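You operate a simulated robot arm through the tools that you are given. There is no shell and no other tool. Be economical: measure what you need, move in short steps, check, and stop when the job is done.

You run a simulated robot arm. Do the job below in one go: nothing can be reset, and whatever is moved stays where it is left.

## Task
Raise the bench stop, push the hinged board against it and tighten the loose hinge screw.
Fine: ratchet knob to IN; ratchet driver back in its stand.
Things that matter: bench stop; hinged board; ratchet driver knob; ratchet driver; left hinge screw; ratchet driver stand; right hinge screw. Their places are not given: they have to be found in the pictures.

Only the result counts: the job must be done as asked and must still hold three seconds after the hand-in. Knocking over, shifting, dropping, spilling or breaking anything else fails it.

## Robot
A 6-joint arm with a two-finger parallel gripper, fixed in place. Base frame: the origin is at the foot of the arm, x ahead of it, y to its left, z up; the work surface is at about z = 80. Lengths are in cm, angles in degrees, forces in N, time in s.
With the tool pointing down near the work surface it reaches from about 36 to 82 cm from the base axis. Its first joint turns from -166.0 to 166.0 degrees. Payload 3.91 kg.
Tool frame: the origin (TCP) lies between the finger pads and is the grasp point; the fingertips stand 3 cm ahead of it; z points along the fingers, y is the line along which they close. The gripper opens to 11 cm. The fingers are 2 cm wide and 1 cm thick; the gripper's body (4.8 by 11.2 cm) begins 5.5 cm behind the TCP.
Orientation is told as [roll, pitch, yaw] about the base's x, y, z axes, in that order, counted from this pose: with the fingers straight down and closing along the base's y, the tool's x points along the base's -x, its y along +y and its z along -z.

## Interface
- The arm moves only by the tool drive_tool. Its argument "moves" is a list of rows, each a list of 7 numbers: the shift along the tool's x, y, z in units of 400 mm (1.0 is 400 mm), then the turn, a rotation vector about the tool's x, y, z in units of 60 degrees (1.0 is 60 degrees), then the finger opening in cm, from 0 to 11. In form: [[tx, ty, tz, ax, ay, az, hand], ...]. A call has 1 to 12 rows; each row is the pose to reach, as a shift and turn from the pose commanded when the call began, along the tool's axes at that moment. A call with a number of a shift or a turn outside -1 to 1 is refused whole. Each row takes 0.2 s and may step no farther than 5 cm and 8.6 degrees from the row before; otherwise, or with a gripper value out of range, the whole call is refused. Where a pose cannot be reached the arm comes as near as it can. A force on the tool above 90 N (or 10 N above the force at the start of the call, whichever is more), or a blocked arm, ends the call early, and 0.2 s more pass. Each finger travels about 4.5 cm/s and halts on what it meets, pressing with about 44 N; the grip force reading is that of the motor and also rises with nothing between the fingers. The clock runs only during rows and for 0.2 s after the last one: add rows that repeat a pose to give the fingers time. The reply holds the time, the measured pose of the TCP, the force on the tool along the base axes, the opening and the grip force, in the units named above and with some noise.
- Cameras (640 x 400 px; columns grow to the right, rows downward): "scene" is fixed at [21.88, 64.88, 146.83]; the picture's right is [-0.73, -0.69, 0.00], its down [-0.45, 0.47, -0.76] and it looks along [0.52, -0.55, -0.65] (base axes); focal length 254 px, centre (320, 200). "wrist" rides on the gripper at [-3.6, 0, -5.7] in the tool frame; the picture's right is [0.00, -1.00, 0.00], its down [0.97, 0.00, -0.24] and it looks along [0.24, 0.00, 0.97] (tool axes); focal length 218 px, centre (320, 200).
- capture(camera): a new picture of that camera. The clock stands still meanwhile.
- lift_body(by): slides the trunk up (or, below 0, down) by that many cm; the arm rides with it, the base frame stays. It gives what a move gives, with no picture.
- probe_pixels(camera, pixels): for up to 12 pixels [column, row] of the newest picture of that camera ("zoom" is the newest enlarged one), the place [x, y, z] in the base frame of the surface seen there, good to about 0.2 cm. The clock stands still meanwhile.
- close_up(camera, box): a new picture of the part [left, top, right, bottom] of that camera's present view, enlarged. The clock stands still meanwhile.
- close_job(): hands the job in; it is judged then, once.

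Go step by step. Measure first, check grasps and placings, and put right what went wrong. The budget is 80 turns and 46 pictures, counting those below and the enlarged ones. Unless the task says otherwise, let go and move clear before handing in, and close with one line.

The tools are called after "Call:" as a command line: name --pt "numbers of a row" for each row, then --argument value for the rest, lists and objects as JSON in quotes. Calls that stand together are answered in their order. drive_tool: Moves the arm, as the interface text tells. Its arguments: {"type":"object","properties":{"moves":{"type":"array","items":{"type":"array","items":{"type":"number"}}}},"required":["moves"]} The other tools are called the same way: lift_body (by) slides the trunk up or down; capture (camera) takes a picture; probe_pixels (camera, pixels) gives the place of the surface under pixels of a picture; close_up (camera, box) takes an enlarged picture of a part of a camera's view; close_job () hands the job in.

At the start:

```text
time: 0.0
position: [40.51, 25.71, 127.21]
ee_rot: [0.0, 0.0, 0.0]
force: [-0.2, -0.2, -0.3]
grip_width: 11.0
grasp_force: 0.2
trunk travel left (down, up): [-55.0, 6.0]
```

scene: 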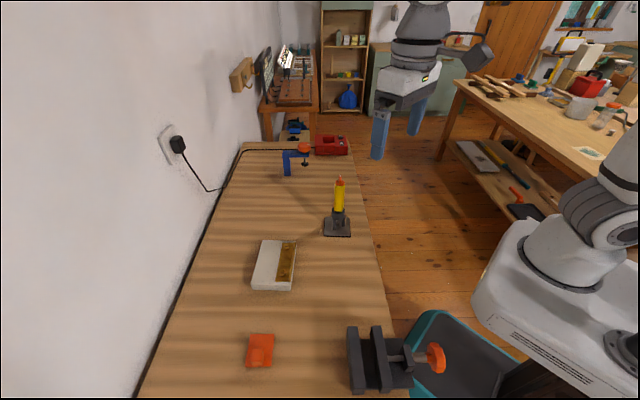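
wrist: 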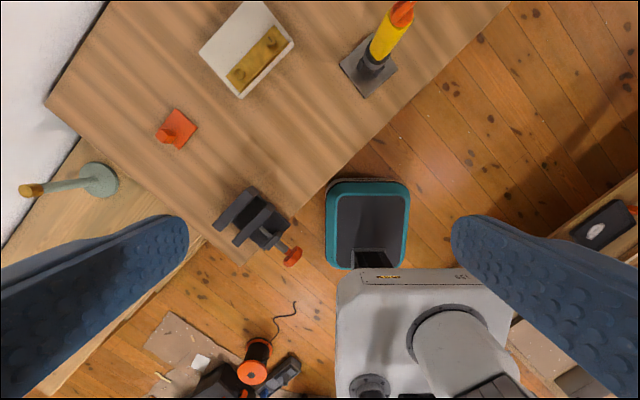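

The scene picture shows a white board with a brass hinge at (275,265), the driver in its stand at (338,210), and an orange object, probably the bench stop, at (260,350). I'll enlarge these areas.

Call:
close_up --camera "scene" --box '[230, 160, 390, 300]'

Call:
close_up --camera "wrist" --box '[140, 0, 420, 175]'

Call:
close_up --camera "scene" --box '[220, 310, 320, 390]'

Call:
probe_pixels --camera "scene" --pixels '[[260, 240], [297, 241], [291, 290], [252, 287], [340, 180], [338, 205], [338, 215], [326, 235], [350, 235], [250, 335], [274, 335], [260, 350]]'

```text
2.86 times, centred on (310, 230) of scene
```

zoom: 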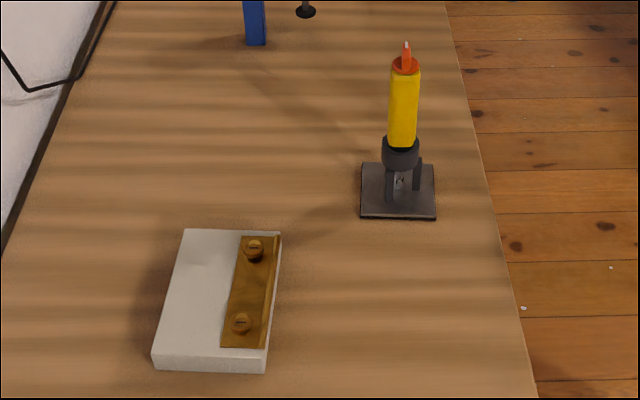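

```text
2.29 times, centred on (280, 88) of wrist
```

zoom: 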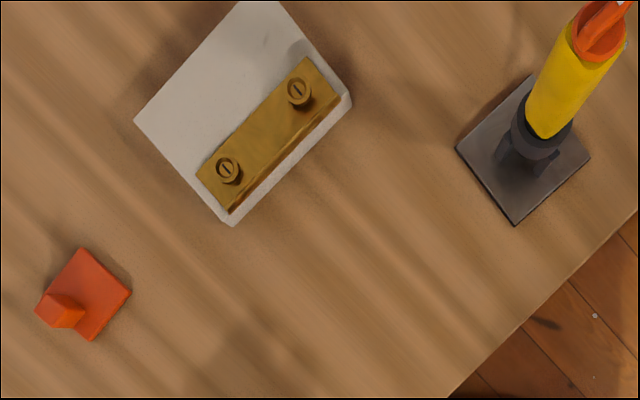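

```text
5.00 times, centred on (270, 350) of scene
```

zoom: 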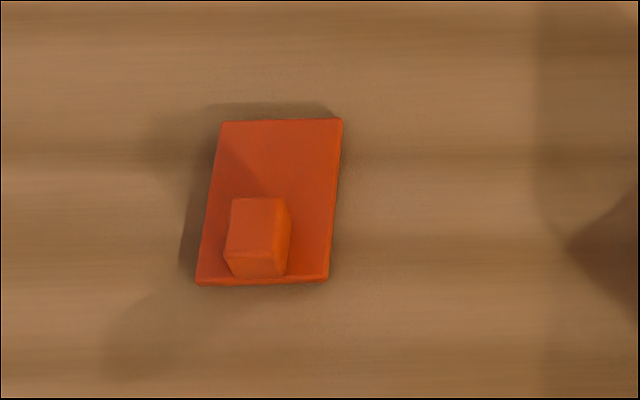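

```text
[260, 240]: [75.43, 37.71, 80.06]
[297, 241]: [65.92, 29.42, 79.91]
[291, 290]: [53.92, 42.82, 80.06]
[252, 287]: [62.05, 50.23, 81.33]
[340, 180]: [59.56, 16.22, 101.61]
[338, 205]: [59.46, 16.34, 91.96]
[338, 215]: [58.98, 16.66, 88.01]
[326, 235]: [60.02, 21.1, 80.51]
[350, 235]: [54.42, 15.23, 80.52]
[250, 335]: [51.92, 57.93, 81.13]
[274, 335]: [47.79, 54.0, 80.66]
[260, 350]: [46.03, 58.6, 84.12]
```

I'll measure the stop in the latest zoom. It looks like an orange plate at (270,200) with a block near its edge at (257,235).

Call:
probe_pixels --camera "zoom" --pixels '[[223, 123], [341, 120], [327, 278], [198, 282], [232, 200], [280, 200], [272, 246], [226, 250], [255, 222], [250, 262], [282, 235], [280, 150]]'

Call:
close_up --camera "wrist" --box '[140, 95, 220, 155]'

```text
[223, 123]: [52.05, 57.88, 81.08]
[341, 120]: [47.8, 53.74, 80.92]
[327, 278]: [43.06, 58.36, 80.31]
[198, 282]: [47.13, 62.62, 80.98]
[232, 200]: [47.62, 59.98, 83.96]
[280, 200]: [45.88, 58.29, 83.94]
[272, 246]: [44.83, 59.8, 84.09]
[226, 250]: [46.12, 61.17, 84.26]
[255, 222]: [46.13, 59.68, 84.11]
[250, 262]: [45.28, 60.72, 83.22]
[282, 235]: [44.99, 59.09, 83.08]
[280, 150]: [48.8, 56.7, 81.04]
```

```text
6.67 times, centred on (180, 125) of wrist
```

zoom: 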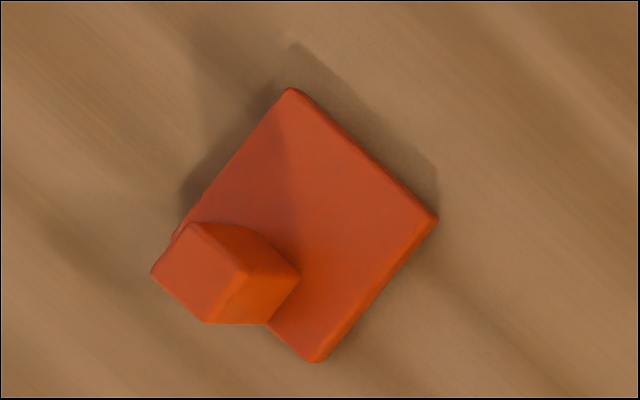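

The stop is a 6 cm plate lying flat, with a 3 cm block centred at about (46,59.9) near its wall-side/near edge. Next I'll move the wrist camera over the driver to read its knob.

Call:
drive_tool --pt "-0.085 -0.039 0.03 0 0 0 11" --pt "-0.17 -0.078 0.06 0 0 0 11" --pt "-0.255 -0.117 0.09 0 0 0 11" --pt "-0.34 -0.156 0.12 0 0 0 11" --pt "-0.425 -0.195 0.15 0 0 0 11" --pt "-0.51 -0.233 0.18 0 0 0 11"

Call:
capture --camera "wrist"

```text
time: 1.4
position: [60.95, 16.31, 119.72]
ee_rot: [0.1, 0.1, 0.0]
force: [0.2, -1.0, -0.6]
grip_width: 10.99
grasp_force: 0.0
trunk travel left (down, up): [-55.0, 6.0]
```

```text
39 pictures are left
```

wrist: 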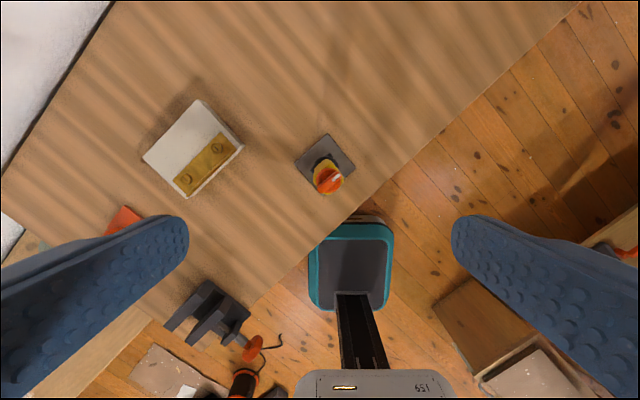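

The driver shows from above at (328,177). I'll zoom in on its head and on the hinge screws.

Call:
close_up --camera "wrist" --box '[288, 125, 368, 205]'

Call:
close_up --camera "wrist" --box '[135, 95, 250, 205]'

Call:
probe_pixels --camera "zoom" --pixels '[[365, 20], [590, 215], [322, 380], [60, 220], [290, 295], [450, 180], [480, 240], [350, 340], [250, 345], [480, 150], [370, 200], [300, 150]]'

```text
5.00 times, centred on (328, 165) of wrist
```

zoom: 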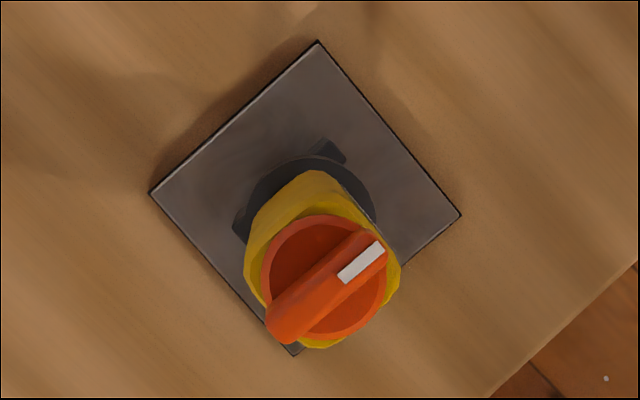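

```text
3.64 times, centred on (192, 150) of wrist
```

zoom: 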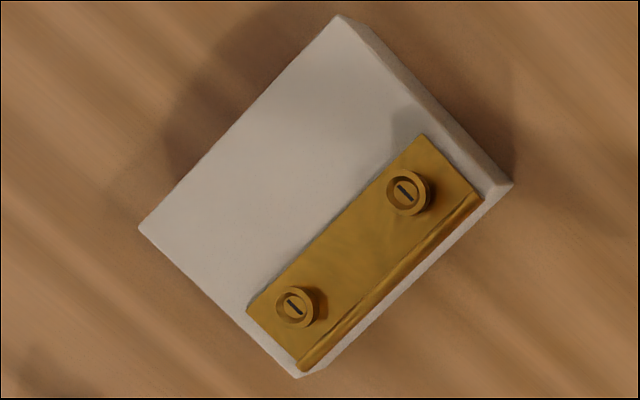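

```text
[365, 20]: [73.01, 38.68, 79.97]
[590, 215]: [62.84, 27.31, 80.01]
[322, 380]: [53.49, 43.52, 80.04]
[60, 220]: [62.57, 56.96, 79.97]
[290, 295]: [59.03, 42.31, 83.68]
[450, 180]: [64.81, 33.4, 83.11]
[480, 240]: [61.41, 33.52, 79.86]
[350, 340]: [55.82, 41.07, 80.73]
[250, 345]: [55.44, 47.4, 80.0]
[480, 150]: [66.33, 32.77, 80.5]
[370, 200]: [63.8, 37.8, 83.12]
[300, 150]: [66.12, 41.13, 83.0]
```

The knob's white pointer faces roughly (+x,-y), and no IN label shows yet. I'll zoom in on the driver from the scene camera and bring the wrist camera closer.

Call:
close_up --camera "scene" --box '[318, 170, 360, 240]'

Call:
probe_pixels --camera "wrist" --pixels '[[328, 177], [336, 174], [322, 186], [318, 172], [325, 158], [353, 168], [319, 163]]'

Call:
close_up --camera "wrist" --box '[314, 163, 346, 199]'

Call:
probe_pixels --camera "zoom" --pixels '[[400, 175], [200, 320], [300, 240], [200, 230], [300, 80]]'

```text
5.71 times, centred on (339, 205) of scene
```

zoom: 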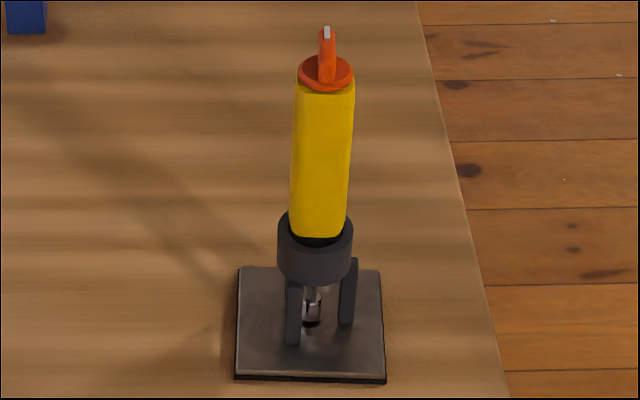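

```text
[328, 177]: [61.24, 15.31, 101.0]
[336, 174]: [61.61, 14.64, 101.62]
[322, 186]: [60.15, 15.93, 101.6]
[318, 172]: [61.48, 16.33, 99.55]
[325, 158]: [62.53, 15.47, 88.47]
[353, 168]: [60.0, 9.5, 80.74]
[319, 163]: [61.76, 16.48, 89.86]
```

```text
11.11 times, centred on (330, 181) of wrist
```

zoom: 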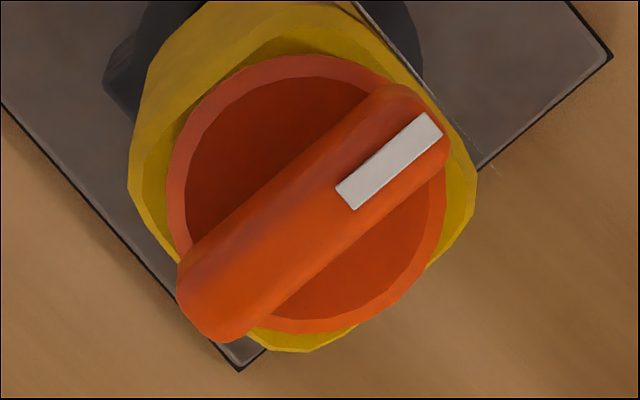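

```text
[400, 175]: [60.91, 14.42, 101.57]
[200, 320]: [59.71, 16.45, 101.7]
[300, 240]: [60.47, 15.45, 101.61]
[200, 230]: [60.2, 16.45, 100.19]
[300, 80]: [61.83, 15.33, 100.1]
```

No label shows on the sides seen so far, and the driver axis is at about (60.3,15.3) with its top at z≈101.7. I'll tilt the wrist camera to see the side of the handle facing away from the wall.

Call:
drive_tool --pt "-0.006 -0.055 0.049 -0.131 0 0 11" --pt "-0.012 -0.11 0.098 -0.262 0 0 11" --pt "-0.018 -0.165 0.147 -0.393 0 0 11" --pt "-0.024 -0.22 0.196 -0.524 0 0 11" --pt "-0.03 -0.275 0.245 -0.655 0 0 11" --pt "-0.036 -0.33 0.294 -0.786 0 0 11" --pt "-0.04 -0.3875 0.3425 -0.917 0 0 11"

Call:
capture --camera "wrist"

```text
time: 3.0
position: [62.46, 0.86, 106.25]
ee_rot: [55.2, -0.1, 0.0]
force: [0.3, -1.1, -0.9]
grip_width: 11.01
grasp_force: 0.0
trunk travel left (down, up): [-55.0, 6.0]
```

```text
34 pictures are left
```

wrist: 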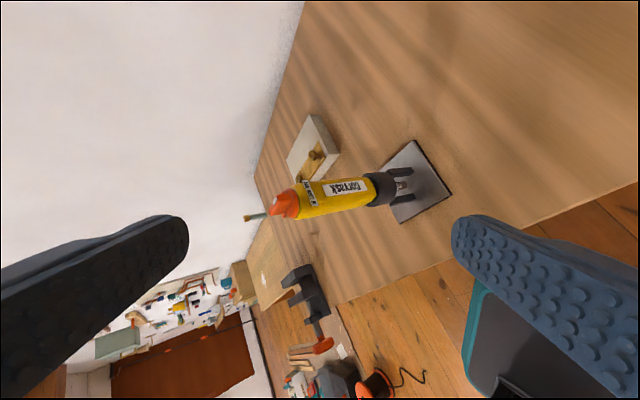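

A label shows near the knob at (307,192), so I'll zoom in on it.

Call:
close_up --camera "wrist" --box '[264, 165, 384, 230]'

Call:
close_up --camera "wrist" --box '[280, 175, 325, 210]'

Call:
probe_pixels --camera "wrist" --pixels '[[307, 192], [340, 187], [380, 188]]'

```text
5.33 times, centred on (324, 198) of wrist
```

zoom: 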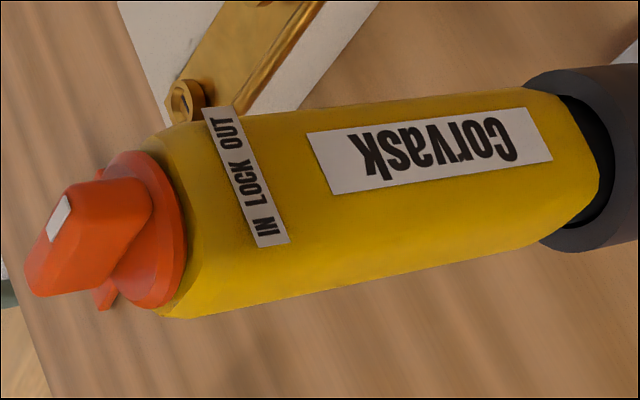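

```text
11.43 times, centred on (302, 192) of wrist
```

zoom: 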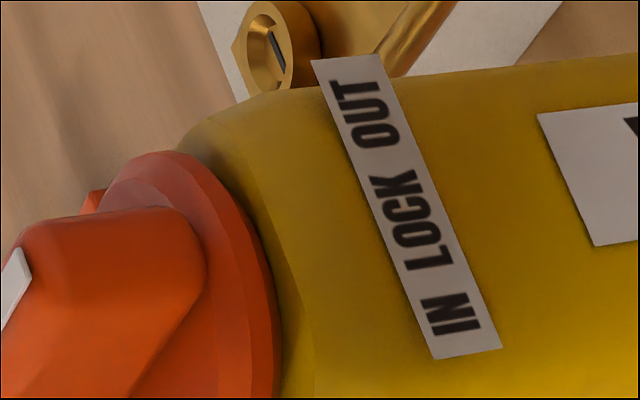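

```text
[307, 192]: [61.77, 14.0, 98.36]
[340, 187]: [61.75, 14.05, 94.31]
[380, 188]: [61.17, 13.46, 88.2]
```

The strip reads IN–LOCK–OUT from left to right when upright, and the pointer is at LOCK. IN is therefore clockwise seen from above, and I'll return to a downward pose over the knob.

Call:
drive_tool --pt "0.0066 0.061 0.0202 0.131 0 0 11" --pt "0.0133 0.122 0.0404 0.262 0 0 11" --pt "0.02 0.183 0.0606 0.393 0 0 11" --pt "0.0266 0.244 0.0808 0.524 0 0 11" --pt "0.0332 0.305 0.101 0.655 0 0 11" --pt "0.04 0.366 0.1212 0.786 0 0 11" --pt "0.0465 0.427 0.1414 0.917 0 0 11"

Call:
drive_tool --pt "0 0 0 0 0 0.125 9" --pt "0 0 0 0 0 0.25 7" --pt "0 0 0 0 0 0.375 6" --pt "0 0 0 0 0 0.5 5" --pt "0 0 0 0 0 0.625 4" --pt "0 0 0 0 0 0.75 4"

Call:
close_up --camera "wrist" --box '[270, 140, 370, 220]'

```text
time: 4.6
position: [60.51, 15.45, 117.0]
ee_rot: [-0.2, -0.1, -0.1]
force: [-1.3, -0.9, 0.6]
grip_width: 11.02
grasp_force: 0.1
trunk travel left (down, up): [-55.0, 6.0]
```

```text
time: 6.0
position: [60.47, 15.41, 117.05]
ee_rot: [0.0, 0.0, -45.1]
force: [0.9, -0.5, -0.4]
grip_width: 4.01
grasp_force: 0.0
trunk travel left (down, up): [-55.0, 6.0]
```

```text
5.00 times, centred on (320, 180) of wrist
```

zoom: 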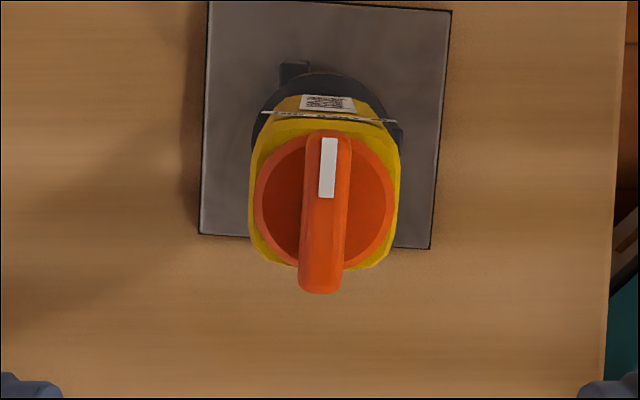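

The lever is lined up with the fingers, with the pointer toward the label at (328,103). I'll measure the lever top.

Call:
probe_pixels --camera "zoom" --pixels '[[330, 140], [320, 280], [325, 210], [258, 205], [392, 205], [345, 200], [306, 200], [325, 262]]'

```text
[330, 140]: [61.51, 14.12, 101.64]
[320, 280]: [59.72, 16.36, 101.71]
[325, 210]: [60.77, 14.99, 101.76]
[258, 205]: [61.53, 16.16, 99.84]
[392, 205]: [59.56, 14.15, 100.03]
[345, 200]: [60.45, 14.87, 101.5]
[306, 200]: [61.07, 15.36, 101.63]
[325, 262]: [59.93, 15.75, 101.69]
```

The lever centre is about (60.62,15.2) with its top at 101.7. I'll descend so the tips sit at 100.6 and close on it.

Call:
drive_tool --pt "-0.0064 -0.001 0.1 0 0 0 4" --pt "-0.0064 -0.001 0.2 0 0 0 4" --pt "-0.0064 -0.001 0.29 0 0 0 4" --pt "-0.0064 -0.001 0.3375 0 0 0 4" --pt "-0.0064 -0.001 0.3375 0 0 0 3" --pt "-0.0064 -0.001 0.3375 0 0 0 2" --pt "-0.0064 -0.001 0.3375 0 0 0 1.2" --pt "-0.0064 -0.001 0.3375 0 0 0 0.6" --pt "-0.0064 -0.001 0.3375 0 0 0 0.6"

```text
time: 8.0
position: [60.95, 15.11, 103.58]
ee_rot: [-0.1, 0.0, -44.9]
force: [-0.4, -0.5, 0.4]
grip_width: 0.79
grasp_force: 44.4
trunk travel left (down, up): [-55.0, 6.0]
```

Gripped at 0.79 cm. Now I'll turn clockwise seen from above (+az).

Call:
drive_tool --pt "0 0 0 0 0 0.1 0.4" --pt "0 0 0 0 0 0.2 0.4" --pt "0 0 0 0 0 0.3 0.4" --pt "0 0 0 0 0 0.4 0.4" --pt "0 0 0 0 0 0.5 0.4" --pt "0 0 0 0 0 0.6 0.4" --pt "0 0 0 0 0 0.7 0.4" --pt "0 0 0 0 0 0.7 0.4"

Call:
close_up --camera "scene" --box '[310, 160, 370, 240]'

```text
time: 9.8
position: [60.59, 15.07, 103.44]
ee_rot: [-0.1, 0.0, -87.0]
force: [-0.8, -7.7, -0.4]
grip_width: 0.78
grasp_force: 43.9
trunk travel left (down, up): [-55.0, 6.0]
```

```text
5.00 times, centred on (340, 200) of scene
```

zoom: 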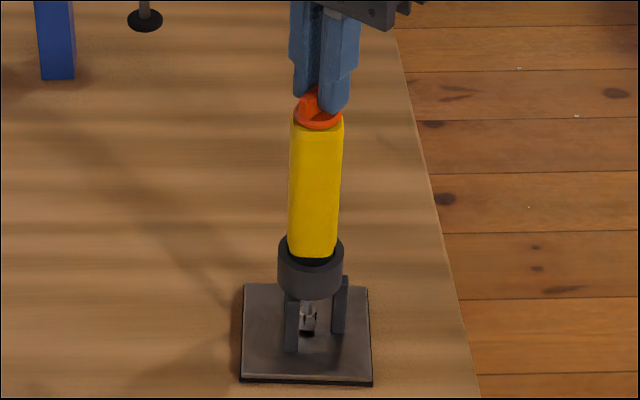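

The handle has stayed put while the knob turned 42°. I'll release, rise and check the pointer against the label.

Call:
drive_tool --pt "0 0 0 0 0 0 2" --pt "0 0 0 0 0 0 4" --pt "0 0 0 0 0 0 4" --pt "0 0 -0.05 0 0 0 4" --pt "0 0 -0.15 0 0 0 4" --pt "0 0 -0.25 0 0 -0.12 4" --pt "0 0 -0.3 0 0 -0.24 4" --pt "0 0 -0.33 0 0 -0.36 4" --pt "0 0 -0.33 0 0 -0.48 4" --pt "0 0 -0.33 0 0 -0.6 4" --pt "0 0 -0.33 0 0 -0.7 4"

Call:
close_up --camera "wrist" --box '[270, 140, 370, 220]'

```text
time: 12.2
position: [60.59, 15.19, 116.87]
ee_rot: [0.1, -0.2, -44.9]
force: [-0.1, 0.5, -0.3]
grip_width: 4.01
grasp_force: 0.1
trunk travel left (down, up): [-55.0, 6.0]
```

```text
5.00 times, centred on (320, 180) of wrist
```

zoom: 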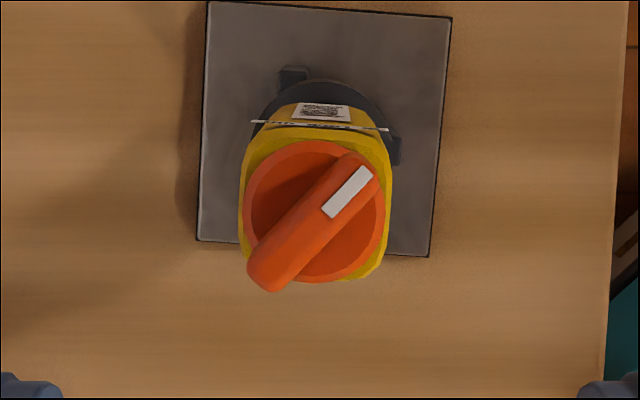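

The pointer has moved about 40° toward the IN side. I'll regrip and turn a little more to see whether this is the end position.

Call:
drive_tool --pt "0 0 0 0 0 0.14 4" --pt "0 0 0.05 0 0 0.28 4" --pt "0 0 0.1 0 0 0.42 4" --pt "0 0 0.2 0 0 0.56 4" --pt "0 0 0.28 0 0 0.69 4" --pt "0 0 0.333 0 0 0.69 4" --pt "0 0 0.333 0 0 0.69 3" --pt "0 0 0.333 0 0 0.69 2" --pt "0 0 0.333 0 0 0.69 1" --pt "0 0 0.333 0 0 0.69 0.4" --pt "0 0 0.333 0 0 0.69 0.4"

Call:
drive_tool --pt "0 0 0 0 0 0.07 0.4" --pt "0 0 0 0 0 0.14 0.4" --pt "0 0 0 0 0 0.21 0.4" --pt "0 0 0 0 0 0.28 0.4" --pt "0 0 0 0 0 0.28 0.4"

Call:
drive_tool --pt "0 0 0 0 0 0 2" --pt "0 0 0 0 0 0 4" --pt "0 0 0 0 0 0 4" --pt "0 0 -0.05 0 0 0 4" --pt "0 0 -0.15 0 0 -0.13 4" --pt "0 0 -0.25 0 0 -0.26 4" --pt "0 0 -0.3 0 0 -0.39 4" --pt "0 0 -0.33 0 0 -0.52 4" --pt "0 0 -0.33 0 0 -0.65 4" --pt "0 0 -0.33 0 0 -0.78 4" --pt "0 0 -0.33 0 0 -0.91 4" --pt "0 0 -0.33 0 0 -0.97 4"

Call:
close_up --camera "wrist" --box '[270, 140, 370, 220]'

```text
time: 14.6
position: [60.7, 15.22, 103.38]
ee_rot: [0.0, 0.0, -86.3]
force: [-0.1, 0.0, -0.2]
grip_width: 0.8
grasp_force: 44.1
trunk travel left (down, up): [-55.0, 6.0]
```

```text
time: 15.8
position: [60.77, 15.11, 103.34]
ee_rot: [0.0, 0.0, -103.2]
force: [-1.9, -3.7, -0.4]
grip_width: 0.8
grasp_force: 44.2
trunk travel left (down, up): [-55.0, 6.0]
```

```text
time: 18.4
position: [60.82, 15.18, 116.55]
ee_rot: [0.0, 0.1, -44.9]
force: [-0.2, -0.2, -0.6]
grip_width: 3.99
grasp_force: 0.1
trunk travel left (down, up): [-55.0, 6.0]
```

```text
5.00 times, centred on (320, 180) of wrist
```

zoom: 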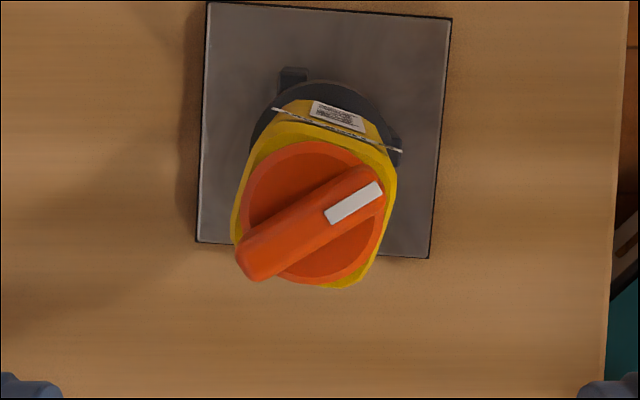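

The second turn rotated the handle itself, so the knob had already reached its end position at IN. Next I'll move to the bench stop.

Call:
drive_tool --pt "0.0873 0.044 0.0 0 0 0 5" --pt "0.1746 0.088 0.03 0 0 0 6" --pt "0.262 0.132 0.07 0 0 0 6" --pt "0.349 0.176 0.11 0 0 0 6" --pt "0.4365 0.22 0.15 0 0 0 6" --pt "0.524 0.2645 0.2 0 0 0 6"

Call:
drive_tool --pt "0.0873 0.044 0.03 0 0 0 6" --pt "0.1746 0.088 0.06 0 0 0 6" --pt "0.262 0.132 0.09 0 0 0 6" --pt "0.349 0.176 0.12 0 0 0 6" --pt "0.4365 0.22 0.15 0 0 0 6" --pt "0.524 0.2645 0.2 0 0 0 6"

Call:
capture --camera "wrist"

```text
time: 19.8
position: [53.3, 37.71, 108.59]
ee_rot: [0.0, 0.0, -45.0]
force: [0.1, -0.5, 0.4]
grip_width: 6.02
grasp_force: 0.2
trunk travel left (down, up): [-55.0, 6.0]
```

```text
time: 21.2
position: [46.08, 59.98, 100.63]
ee_rot: [0.0, 0.0, -45.0]
force: [0.1, -0.6, -0.4]
grip_width: 6.01
grasp_force: 0.0
trunk travel left (down, up): [-55.0, 6.0]
```

```text
27 pictures are left
```

wrist: 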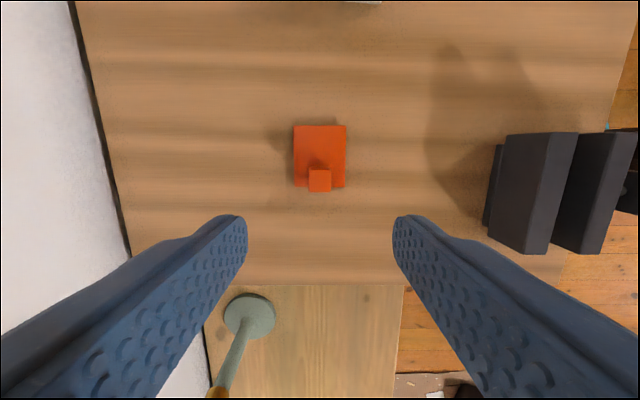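

The block top is at (319,180). I'll measure it and the plate corners.

Call:
probe_pixels --camera "wrist" --pixels '[[319, 180], [312, 174], [328, 174], [312, 188], [327, 188], [296, 128], [344, 128], [320, 140]]'

```text
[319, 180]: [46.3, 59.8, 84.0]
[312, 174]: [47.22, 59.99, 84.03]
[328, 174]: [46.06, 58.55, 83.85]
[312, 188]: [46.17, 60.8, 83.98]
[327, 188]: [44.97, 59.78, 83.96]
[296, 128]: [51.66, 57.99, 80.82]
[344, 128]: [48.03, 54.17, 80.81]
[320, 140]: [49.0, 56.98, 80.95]
```

I'll descend to TCP z≈84.4 and close on the block.

Call:
drive_tool --pt "-0.0035 -0.0035 0.12 0 0 0 5" --pt "-0.0035 -0.0035 0.24 0 0 0 5" --pt "-0.0035 -0.0035 0.34 0 0 0 5" --pt "-0.0035 -0.0035 0.405 0 0 0 5" --pt "-0.0035 -0.0035 0.405 0 0 0 3" --pt "-0.0035 -0.0035 0.405 0 0 0 2" --pt "-0.0035 -0.0035 0.405 0 0 0 1" --pt "-0.0035 -0.0035 0.405 0 0 0 1"

```text
time: 23.0
position: [46.21, 59.73, 84.43]
ee_rot: [0.3, 0.0, -45.0]
force: [15.7, 16.8, 1.0]
grip_width: 2.42
grasp_force: 45.4
trunk travel left (down, up): [-55.0, 6.0]
```

Gripped at 2.4 cm. I'll lift by 1.2 cm to learn how the stop moves.

Call:
drive_tool --pt "0 0 -0.01 0 0 0 1" --pt "0 0 -0.02 0 0 0 1" --pt "0 0 -0.03 0 0 0 1" --pt "0 0 -0.03 0 0 0 1"

Call:
close_up --camera "scene" --box '[220, 310, 320, 390]'

```text
time: 24.0
position: [46.35, 59.62, 85.22]
ee_rot: [-0.3, 0.0, -45.1]
force: [24.8, 8.1, -23.1]
grip_width: 2.36
grasp_force: 45.2
trunk travel left (down, up): [-55.0, 6.0]
```

```text
5.00 times, centred on (270, 350) of scene
```

zoom: 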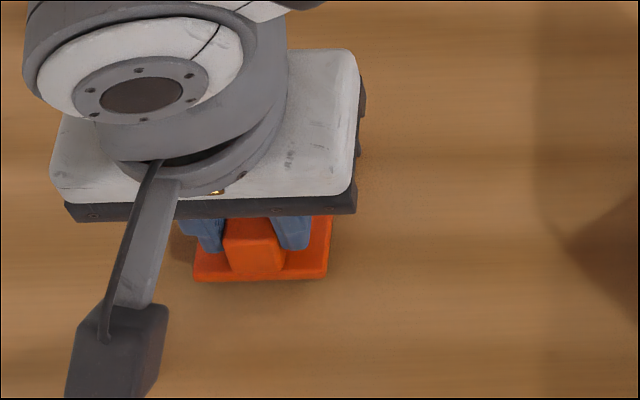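

The plate's near edge has lifted and the reaction pulls down and toward the board. That means the stop is a flap hinged at its board-side edge, so I'll follow the arc while turning the tool with it.

Call:
drive_tool --pt "-0.0153 0 0.0133 0 0.133 0 1" --pt "-0.0325 0 -0.0013 0 0.267 0 1" --pt "-0.0518 0 -0.0133 0 0.4 0 1" --pt "-0.0725 0 -0.0223 0 0.533 0 1" --pt "-0.094 0 -0.0285 0 0.667 0 1" --pt "-0.094 0 -0.0285 0 0.667 0 1"

Call:
capture --camera "scene"

```text
time: 25.4
position: [48.99, 57.21, 87.16]
ee_rot: [0.7, 40.2, -44.6]
force: [18.0, 23.5, 35.3]
grip_width: 2.37
grasp_force: 44.7
trunk travel left (down, up): [-55.0, 6.0]
```

```text
25 pictures are left
```

scene: 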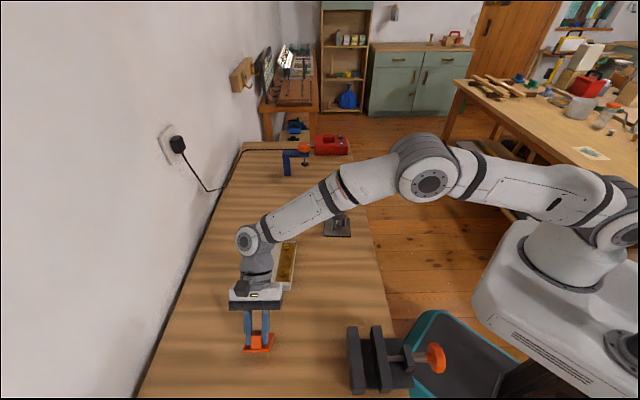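

The flap follows the tool, with forces within limits. I'll continue the arc with a slightly corrected pivot up to about 64°.

Call:
drive_tool --pt "-0.007 0 -0.0253 0 0.133 0 1" --pt "-0.0239 0 -0.0416 0 0.267 0 1" --pt "-0.0429 0 -0.0555 0 0.4 0 1" --pt "-0.0429 0 -0.0555 0 0.4 0 1"

Call:
close_up --camera "scene" --box '[190, 210, 350, 370]'

```text
time: 26.4
position: [50.92, 55.16, 87.47]
ee_rot: [0.7, 64.2, -44.5]
force: [29.5, 20.5, 22.8]
grip_width: 2.37
grasp_force: 45.1
trunk travel left (down, up): [-55.0, 6.0]
```

```text
2.50 times, centred on (270, 290) of scene
```

zoom: 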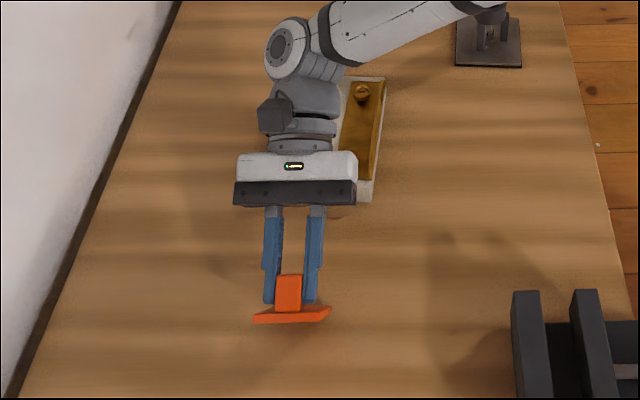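

The flap is at about 64° and the wrist is coming down toward the board. I'll tilt another 12°, then finish by pushing from behind.

Call:
drive_tool --pt "-0.0106 0 -0.0141 0 0.1 0 1" --pt "-0.0227 0 -0.027 0 0.2 0 1" --pt "-0.0227 0 -0.027 0 0.2 0 1"

Call:
close_up --camera "scene" --box '[190, 210, 350, 370]'

```text
time: 27.2
position: [52.01, 54.11, 86.93]
ee_rot: [0.6, 76.2, -44.6]
force: [35.3, 18.0, 19.1]
grip_width: 2.39
grasp_force: 45.1
trunk travel left (down, up): [-55.0, 6.0]
```

```text
2.50 times, centred on (270, 290) of scene
```

zoom: 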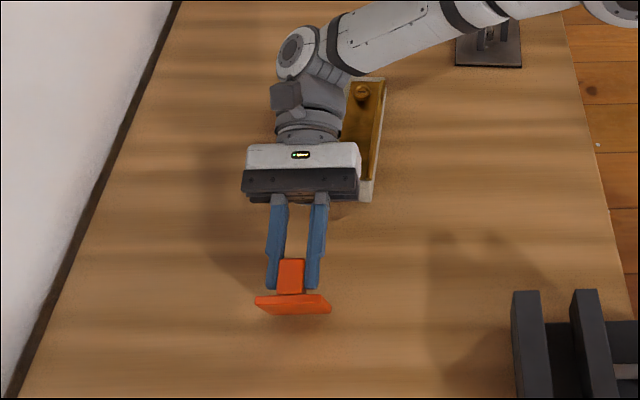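

The force is moderate. I'll swing the last ~14° by translation only, letting the block pivot between the pads.

Call:
drive_tool --pt "-0.009 0 -0.0113 0 0 0 1" --pt "-0.018 0 -0.0212 0 0 0 1" --pt "-0.029 0 -0.032 0 0 0 1" --pt "-0.029 0 -0.032 0 0 0 1"

Call:
close_up --camera "scene" --box '[190, 210, 350, 370]'

```text
time: 28.2
position: [52.8, 53.31, 86.22]
ee_rot: [0.2, 76.1, -44.9]
force: [18.4, 34.7, 17.7]
grip_width: 2.35
grasp_force: 45.5
trunk travel left (down, up): [-55.0, 6.0]
```

```text
2.50 times, centred on (270, 290) of scene
```

zoom: 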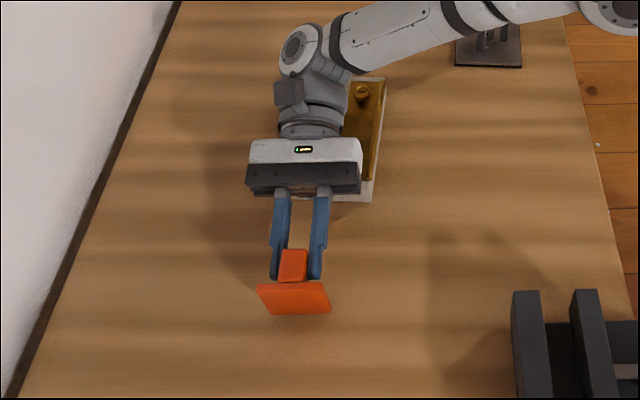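

The flap looks nearly upright. I'll measure its rear face.

Call:
probe_pixels --camera "zoom" --pixels '[[295, 287], [295, 297], [295, 308], [265, 290], [325, 290], [275, 310]]'

```text
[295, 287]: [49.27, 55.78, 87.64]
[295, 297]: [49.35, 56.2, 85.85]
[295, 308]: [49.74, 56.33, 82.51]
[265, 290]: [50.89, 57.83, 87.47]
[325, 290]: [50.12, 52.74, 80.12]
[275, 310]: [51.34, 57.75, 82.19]
```

The rear face is within about 1–4° of vertical. I'll give a small extra pull to seat it, then release, back off and rise.

Call:
drive_tool --pt "-0.003 0 -0.012 0 0 0 1" --pt "-0.003 0 -0.012 0 0 0 1" --pt "-0.003 0 -0.008 0 0 0 3.5" --pt "-0.003 0 -0.008 0 0 0 4.5" --pt "-0.003 0 -0.008 0 0 0 4.5" --pt "0.005 0 -0.03 0 0 0 4.5" --pt "0.02 0 -0.06 0 0 0 4.5" --pt "0.04 0 -0.1 0 0 0 4.5"

Call:
drive_tool --pt "0.1 0 -0.01 0 -0.13 0 4.5" --pt "0.2 0 -0.01 0 -0.26 0 4.5" --pt "0.3 0 -0.01 0 -0.39 0 4.5" --pt "0.35 0 -0.01 0 -0.52 0 4.5" --pt "0.4 0 -0.01 0 -0.65 0 4.5" --pt "0.43 0 -0.01 0 -0.78 0 4.5" --pt "0.45 0 -0.01 0 -0.91 0 4.5"

Call:
close_up --camera "scene" --box '[210, 210, 350, 370]'

```text
time: 30.0
position: [55.17, 50.56, 88.69]
ee_rot: [-0.1, 76.0, -45.0]
force: [0.8, 0.5, 0.1]
grip_width: 4.49
grasp_force: 0.1
trunk travel left (down, up): [-55.0, 6.0]
```

```text
time: 31.6
position: [52.33, 53.29, 106.3]
ee_rot: [0.0, 21.3, -45.1]
force: [0.2, -1.0, -0.2]
grip_width: 4.48
grasp_force: 0.0
trunk travel left (down, up): [-55.0, 6.0]
```

```text
2.50 times, centred on (280, 290) of scene
```

zoom: 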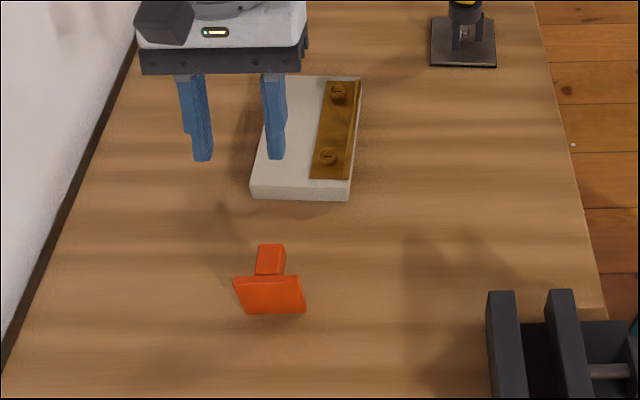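

The stop stays upright on its own. I'll measure it and the board.

Call:
probe_pixels --camera "zoom" --pixels '[[240, 284], [268, 282], [272, 309], [250, 309], [300, 310], [300, 280], [254, 184], [346, 189], [358, 80], [285, 80], [329, 153], [340, 88]]'

Call:
close_up --camera "scene" --box '[240, 235, 310, 295]'

```text
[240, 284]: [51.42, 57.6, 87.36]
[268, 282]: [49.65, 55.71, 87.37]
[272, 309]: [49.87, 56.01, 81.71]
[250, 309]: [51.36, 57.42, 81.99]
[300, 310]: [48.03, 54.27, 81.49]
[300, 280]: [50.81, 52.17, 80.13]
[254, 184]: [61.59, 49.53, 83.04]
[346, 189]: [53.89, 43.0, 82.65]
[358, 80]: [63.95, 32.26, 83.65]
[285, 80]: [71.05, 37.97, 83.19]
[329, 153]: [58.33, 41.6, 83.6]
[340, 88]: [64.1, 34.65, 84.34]
```

```text
6.67 times, centred on (275, 265) of scene
```

zoom: 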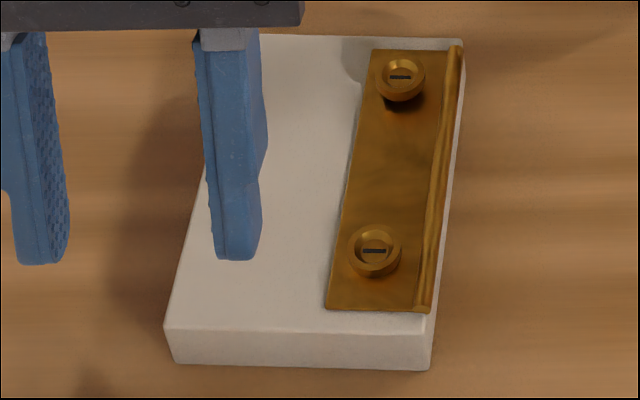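

The stop is vertical with its rear face at d'≈-4.3. The far (right) screw head at z 84.3 stands higher than the near one at 83.6, so the right screw is the loose one. I'll go behind the board's far face to push it.

Call:
drive_tool --pt "-0.101 -0.008 -0.0077 0 -0.051 0 5" --pt "-0.202 -0.016 -0.0154 0 -0.102 0 5" --pt "-0.303 -0.024 -0.0231 0 -0.153 0 5" --pt "-0.404 -0.031 -0.0309 0 -0.204 0 5" --pt "-0.505 -0.039 -0.0386 0 -0.255 0 5" --pt "-0.606 -0.047 -0.0463 0 -0.306 0 5" --pt "-0.707 -0.055 -0.054 0 -0.357 0 5"

Call:
capture --camera "wrist"

```text
time: 33.2
position: [69.89, 32.42, 97.79]
ee_rot: [0.0, 0.0, -45.0]
force: [0.5, -0.3, -1.0]
grip_width: 4.98
grasp_force: 0.1
trunk travel left (down, up): [-55.0, 6.0]
```

```text
19 pictures are left
```

wrist: 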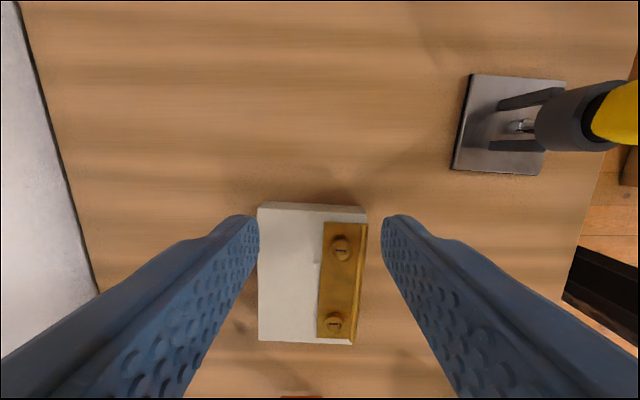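

I'll measure the board's corners from this view.

Call:
probe_pixels --camera "wrist" --pixels '[[262, 213], [362, 218], [262, 338], [350, 342], [342, 248], [334, 323], [335, 240], [340, 290], [310, 204], [310, 209]]'

```text
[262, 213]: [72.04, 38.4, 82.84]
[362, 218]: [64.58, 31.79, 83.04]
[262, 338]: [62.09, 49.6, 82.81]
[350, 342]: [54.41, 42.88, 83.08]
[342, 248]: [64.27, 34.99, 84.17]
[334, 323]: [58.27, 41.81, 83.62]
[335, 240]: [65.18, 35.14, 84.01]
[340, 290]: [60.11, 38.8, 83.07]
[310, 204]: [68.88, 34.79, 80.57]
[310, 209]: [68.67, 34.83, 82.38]
```

The far face is at d'≈23.5 and the near face at 8.5, so there is about 12 cm to go to the stop. I'll lower two spread fingers behind the board and push it most of the way.

Call:
drive_tool --pt "0 0.0275 0.12 0 0 0 5" --pt "0 0.0275 0.24 0 0 0 5" --pt "0 0.0275 0.35 0 0 0 5" --pt "0.04 0.0275 0.35 0 0 0 5" --pt "0.075 0.0275 0.35 0 0 0 5" --pt "0.11 0.0275 0.35 0 0 0 5" --pt "0.145 0.0275 0.35 0 0 0 5" --pt "0.18 0.0275 0.35 0 0 0 5" --pt "0.215 0.0275 0.35 0 0 0 5" --pt "0.25 0.0275 0.35 0 0 0 5" --pt "0.285 0.0275 0.35 0 0 0 5"

Call:
close_up --camera "scene" --box '[210, 230, 330, 370]'

```text
time: 35.6
position: [62.77, 41.49, 83.92]
ee_rot: [0.0, 0.0, -45.0]
force: [-0.6, -0.8, 0.5]
grip_width: 5.0
grasp_force: 0.0
trunk travel left (down, up): [-55.0, 6.0]
```

```text
2.86 times, centred on (270, 300) of scene
```

zoom: 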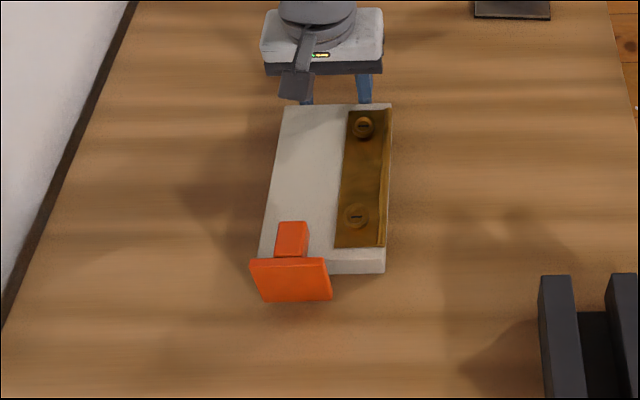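

The board has moved squarely, and I'll measure the remaining gap.

Call:
probe_pixels --camera "zoom" --pixels '[[345, 262], [375, 262], [360, 271], [380, 258], [290, 285], [330, 266], [324, 262], [300, 105]]'

```text
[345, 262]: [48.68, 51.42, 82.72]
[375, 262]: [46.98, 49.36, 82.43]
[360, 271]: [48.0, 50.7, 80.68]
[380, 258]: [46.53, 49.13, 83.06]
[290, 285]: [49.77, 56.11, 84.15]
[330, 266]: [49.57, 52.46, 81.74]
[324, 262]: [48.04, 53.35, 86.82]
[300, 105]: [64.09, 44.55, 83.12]
```

The near face is at d'≈-1.85 and the stop's front face at about -3.5. I'll push 1.4 cm, then go in small steps while watching the force.

Call:
drive_tool --pt "0.015 0 0 0 0 0 5" --pt "0.03 0 0 0 0 0 5"

Call:
drive_tool --pt "0.006 0 0 0 0 0 5" --pt "0.006 0 0 0 0 0 5"

Call:
drive_tool --pt "0.006 0 0 0 0 0 5" --pt "0.006 0 0 0 0 0 5"

```text
time: 36.2
position: [61.86, 42.18, 83.86]
ee_rot: [0.1, 0.0, -45.0]
force: [0.3, 0.0, -0.1]
grip_width: 5.01
grasp_force: 0.1
trunk travel left (down, up): [-55.0, 6.0]
```

```text
time: 36.8
position: [61.7, 42.46, 83.82]
ee_rot: [-0.1, -0.1, -45.1]
force: [0.6, 0.1, 0.3]
grip_width: 5.02
grasp_force: 0.1
trunk travel left (down, up): [-55.0, 6.0]
```

```text
time: 37.4
position: [61.59, 42.48, 83.9]
ee_rot: [0.0, 0.1, -45.1]
force: [1.2, -0.9, 0.6]
grip_width: 5.0
grasp_force: 0.0
trunk travel left (down, up): [-55.0, 6.0]
```

Call:
drive_tool --pt "0.005 0 0 0 0 0 5" --pt "0.005 0 0 0 0 0 5"

Call:
close_up --camera "scene" --box '[230, 290, 310, 350]'

```text
time: 38.0
position: [61.53, 42.59, 83.82]
ee_rot: [-0.1, 0.0, -45.1]
force: [9.4, -10.7, 1.6]
grip_width: 4.99
grasp_force: 0.1
trunk travel left (down, up): [-55.0, 6.0]
```

```text
6.67 times, centred on (270, 320) of scene
```

zoom: 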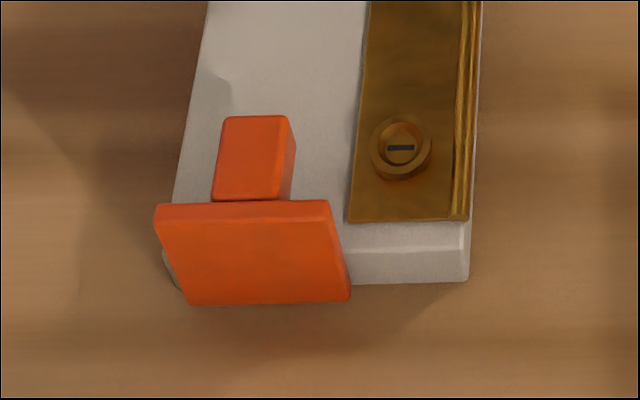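

The force rose to 14 N along the push axis, so the board is against the stop. I'll back off, rise and look from the wrist camera.

Call:
drive_tool --pt "-0.05 0 0 0 0 0 5" --pt "-0.07 0 -0.1 0 0 0 5" --pt "-0.07 0 -0.2 0 0 0 5" --pt "-0.07 0 -0.3 0 0 0 5" --pt "-0.07 0 -0.35 0 0 0 5"

Call:
close_up --camera "wrist" --box '[220, 180, 420, 380]'

Call:
close_up --camera "scene" --box '[230, 265, 310, 345]'

```text
time: 39.2
position: [63.2, 40.76, 97.97]
ee_rot: [-0.1, 0.0, -45.0]
force: [-0.3, 0.2, -0.3]
grip_width: 5.02
grasp_force: 0.1
trunk travel left (down, up): [-55.0, 6.0]
```

```text
2.00 times, centred on (320, 280) of wrist
```

zoom: 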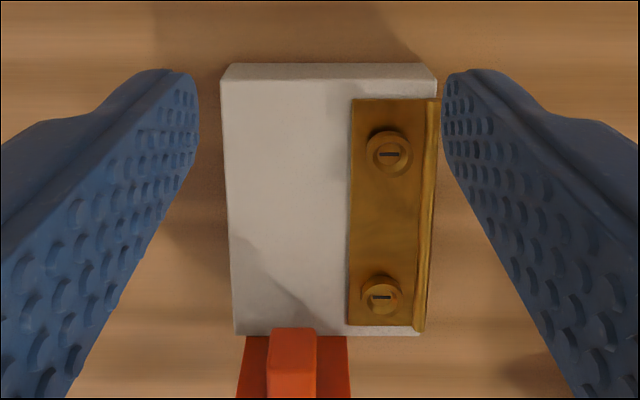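

```text
5.00 times, centred on (270, 305) of scene
```

zoom: 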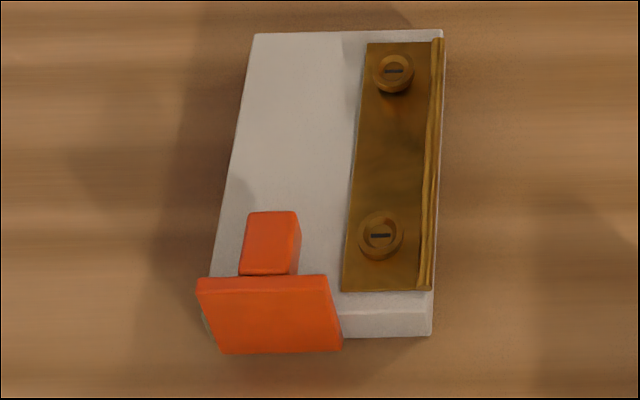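

Now I'll measure both screw heads in this zoom.

Call:
probe_pixels --camera "zoom" --pixels '[[393, 71], [377, 68], [411, 68], [393, 57], [393, 82], [380, 236], [361, 232], [400, 232], [380, 215], [380, 246], [390, 140], [430, 150]]'

Call:
close_up --camera "wrist" --box '[300, 205, 380, 265]'

Call:
probe_pixels --camera "zoom" --pixels '[[300, 200], [320, 300], [320, 200], [280, 200], [320, 250], [345, 204], [310, 160], [250, 200], [370, 230]]'

```text
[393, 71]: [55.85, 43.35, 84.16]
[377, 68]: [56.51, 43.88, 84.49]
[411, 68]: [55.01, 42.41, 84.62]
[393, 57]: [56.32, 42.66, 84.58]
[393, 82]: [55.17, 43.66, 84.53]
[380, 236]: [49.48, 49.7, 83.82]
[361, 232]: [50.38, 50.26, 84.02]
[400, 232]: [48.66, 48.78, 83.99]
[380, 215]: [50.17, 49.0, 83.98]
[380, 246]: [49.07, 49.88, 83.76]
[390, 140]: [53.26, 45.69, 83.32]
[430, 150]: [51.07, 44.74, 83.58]
```

```text
6.67 times, centred on (340, 235) of wrist
```

zoom: 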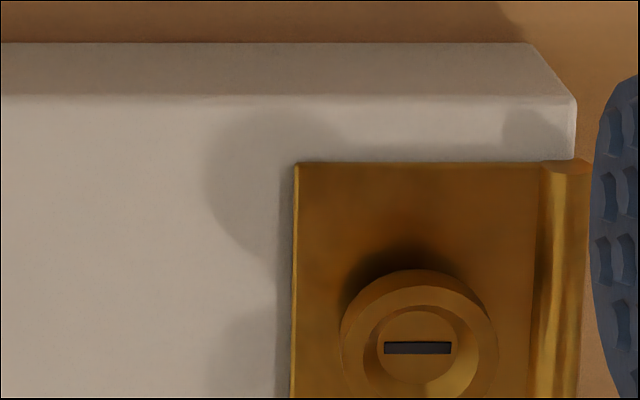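

```text
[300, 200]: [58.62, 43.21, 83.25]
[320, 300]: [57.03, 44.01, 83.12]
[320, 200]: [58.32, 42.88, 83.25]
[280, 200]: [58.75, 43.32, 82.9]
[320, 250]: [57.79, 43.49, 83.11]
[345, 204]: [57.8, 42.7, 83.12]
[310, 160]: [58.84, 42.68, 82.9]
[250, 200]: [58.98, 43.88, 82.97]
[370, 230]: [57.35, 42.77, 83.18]
```

The far screw's rim is at z≈84.55 against ≈84.0 for the other one, which confirms the right screw is loose. I'll get its centre accurately from this view.

Call:
probe_pixels --camera "zoom" --pixels '[[417, 335], [417, 362], [388, 350], [448, 350], [418, 278], [348, 348], [490, 348], [375, 380], [460, 380]]'

```text
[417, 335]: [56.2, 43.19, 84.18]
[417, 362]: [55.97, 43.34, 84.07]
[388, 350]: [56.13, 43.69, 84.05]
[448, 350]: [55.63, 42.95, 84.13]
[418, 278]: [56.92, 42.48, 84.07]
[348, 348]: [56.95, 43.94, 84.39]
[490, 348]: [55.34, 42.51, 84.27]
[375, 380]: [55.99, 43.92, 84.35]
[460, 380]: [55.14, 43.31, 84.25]
```

The slot centre is at (55.87,43.33), z≈84.1. I'll rise and return above the driver to measure it for grasping.

Call:
drive_tool --pt "-0.02 -0.02 -0.11 0 0 0 6" --pt "-0.06 -0.06 -0.21 0 0 0 7" --pt "-0.12 -0.13 -0.29 0 0 0 7" --pt "-0.18 -0.2 -0.37 0 0 0 7" --pt "-0.25 -0.28 -0.42 0 0 0 7" --pt "-0.32 -0.36 -0.45 0 0 0 7" --pt "-0.38 -0.44 -0.475 0 0 0 7" --pt "-0.407 -0.497 -0.475 0 0 0 7"

Call:
drive_tool --pt "0 0 0 0 0 0.125 7" --pt "0 0 0 0 0 0.25 7"

Call:
close_up --camera "wrist" --box '[280, 140, 360, 220]'

Call:
probe_pixels --camera "zoom" --pixels '[[320, 200], [320, 100], [320, 300], [250, 200], [390, 200], [280, 240], [360, 160], [300, 320]]'

```text
time: 41.0
position: [60.84, 15.03, 117.03]
ee_rot: [0.0, 0.0, -45.0]
force: [-0.1, 0.7, 0.7]
grip_width: 7.03
grasp_force: 0.1
trunk travel left (down, up): [-55.0, 6.0]
```

```text
time: 41.6
position: [60.81, 15.23, 116.89]
ee_rot: [0.0, 0.0, -60.1]
force: [0.1, -0.8, 0.4]
grip_width: 7.0
grasp_force: 0.0
trunk travel left (down, up): [-55.0, 6.0]
```

```text
5.00 times, centred on (320, 180) of wrist
```

zoom: 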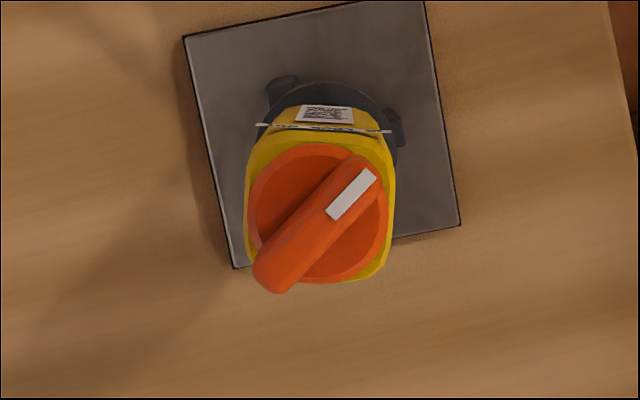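

```text
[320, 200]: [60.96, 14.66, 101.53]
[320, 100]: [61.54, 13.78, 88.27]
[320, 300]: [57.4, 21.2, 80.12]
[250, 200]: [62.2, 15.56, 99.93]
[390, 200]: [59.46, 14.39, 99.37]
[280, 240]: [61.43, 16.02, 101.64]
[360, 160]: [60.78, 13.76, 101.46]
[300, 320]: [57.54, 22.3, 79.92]
```

The handle flats are aligned with the fingers at yaw -60°, and the knob centre is within 0.1 cm of the tool axis. I'll descend to TCP z≈97 and grip the handle.

Call:
drive_tool --pt "0.0025 0 0.12 0 0 0 7" --pt "0.0025 0 0.24 0 0 0 7" --pt "0.0025 0 0.36 0 0 0 7" --pt "0.0025 0 0.45 0 0 0 7" --pt "0.0025 0 0.4975 0 0 0 7" --pt "0.0025 0 0.4975 0 0 0 5" --pt "0.0025 0 0.4975 0 0 0 3.5" --pt "0.0025 0 0.4975 0 0 0 2.5" --pt "0.0025 0 0.4975 0 0 0 1.5" --pt "0.0025 0 0.4975 0 0 0 1.5"

```text
time: 43.8
position: [60.56, 15.2, 97.07]
ee_rot: [-0.2, 0.1, -60.0]
force: [-2.4, -1.8, -0.9]
grip_width: 3.29
grasp_force: 44.1
trunk travel left (down, up): [-55.0, 6.0]
```

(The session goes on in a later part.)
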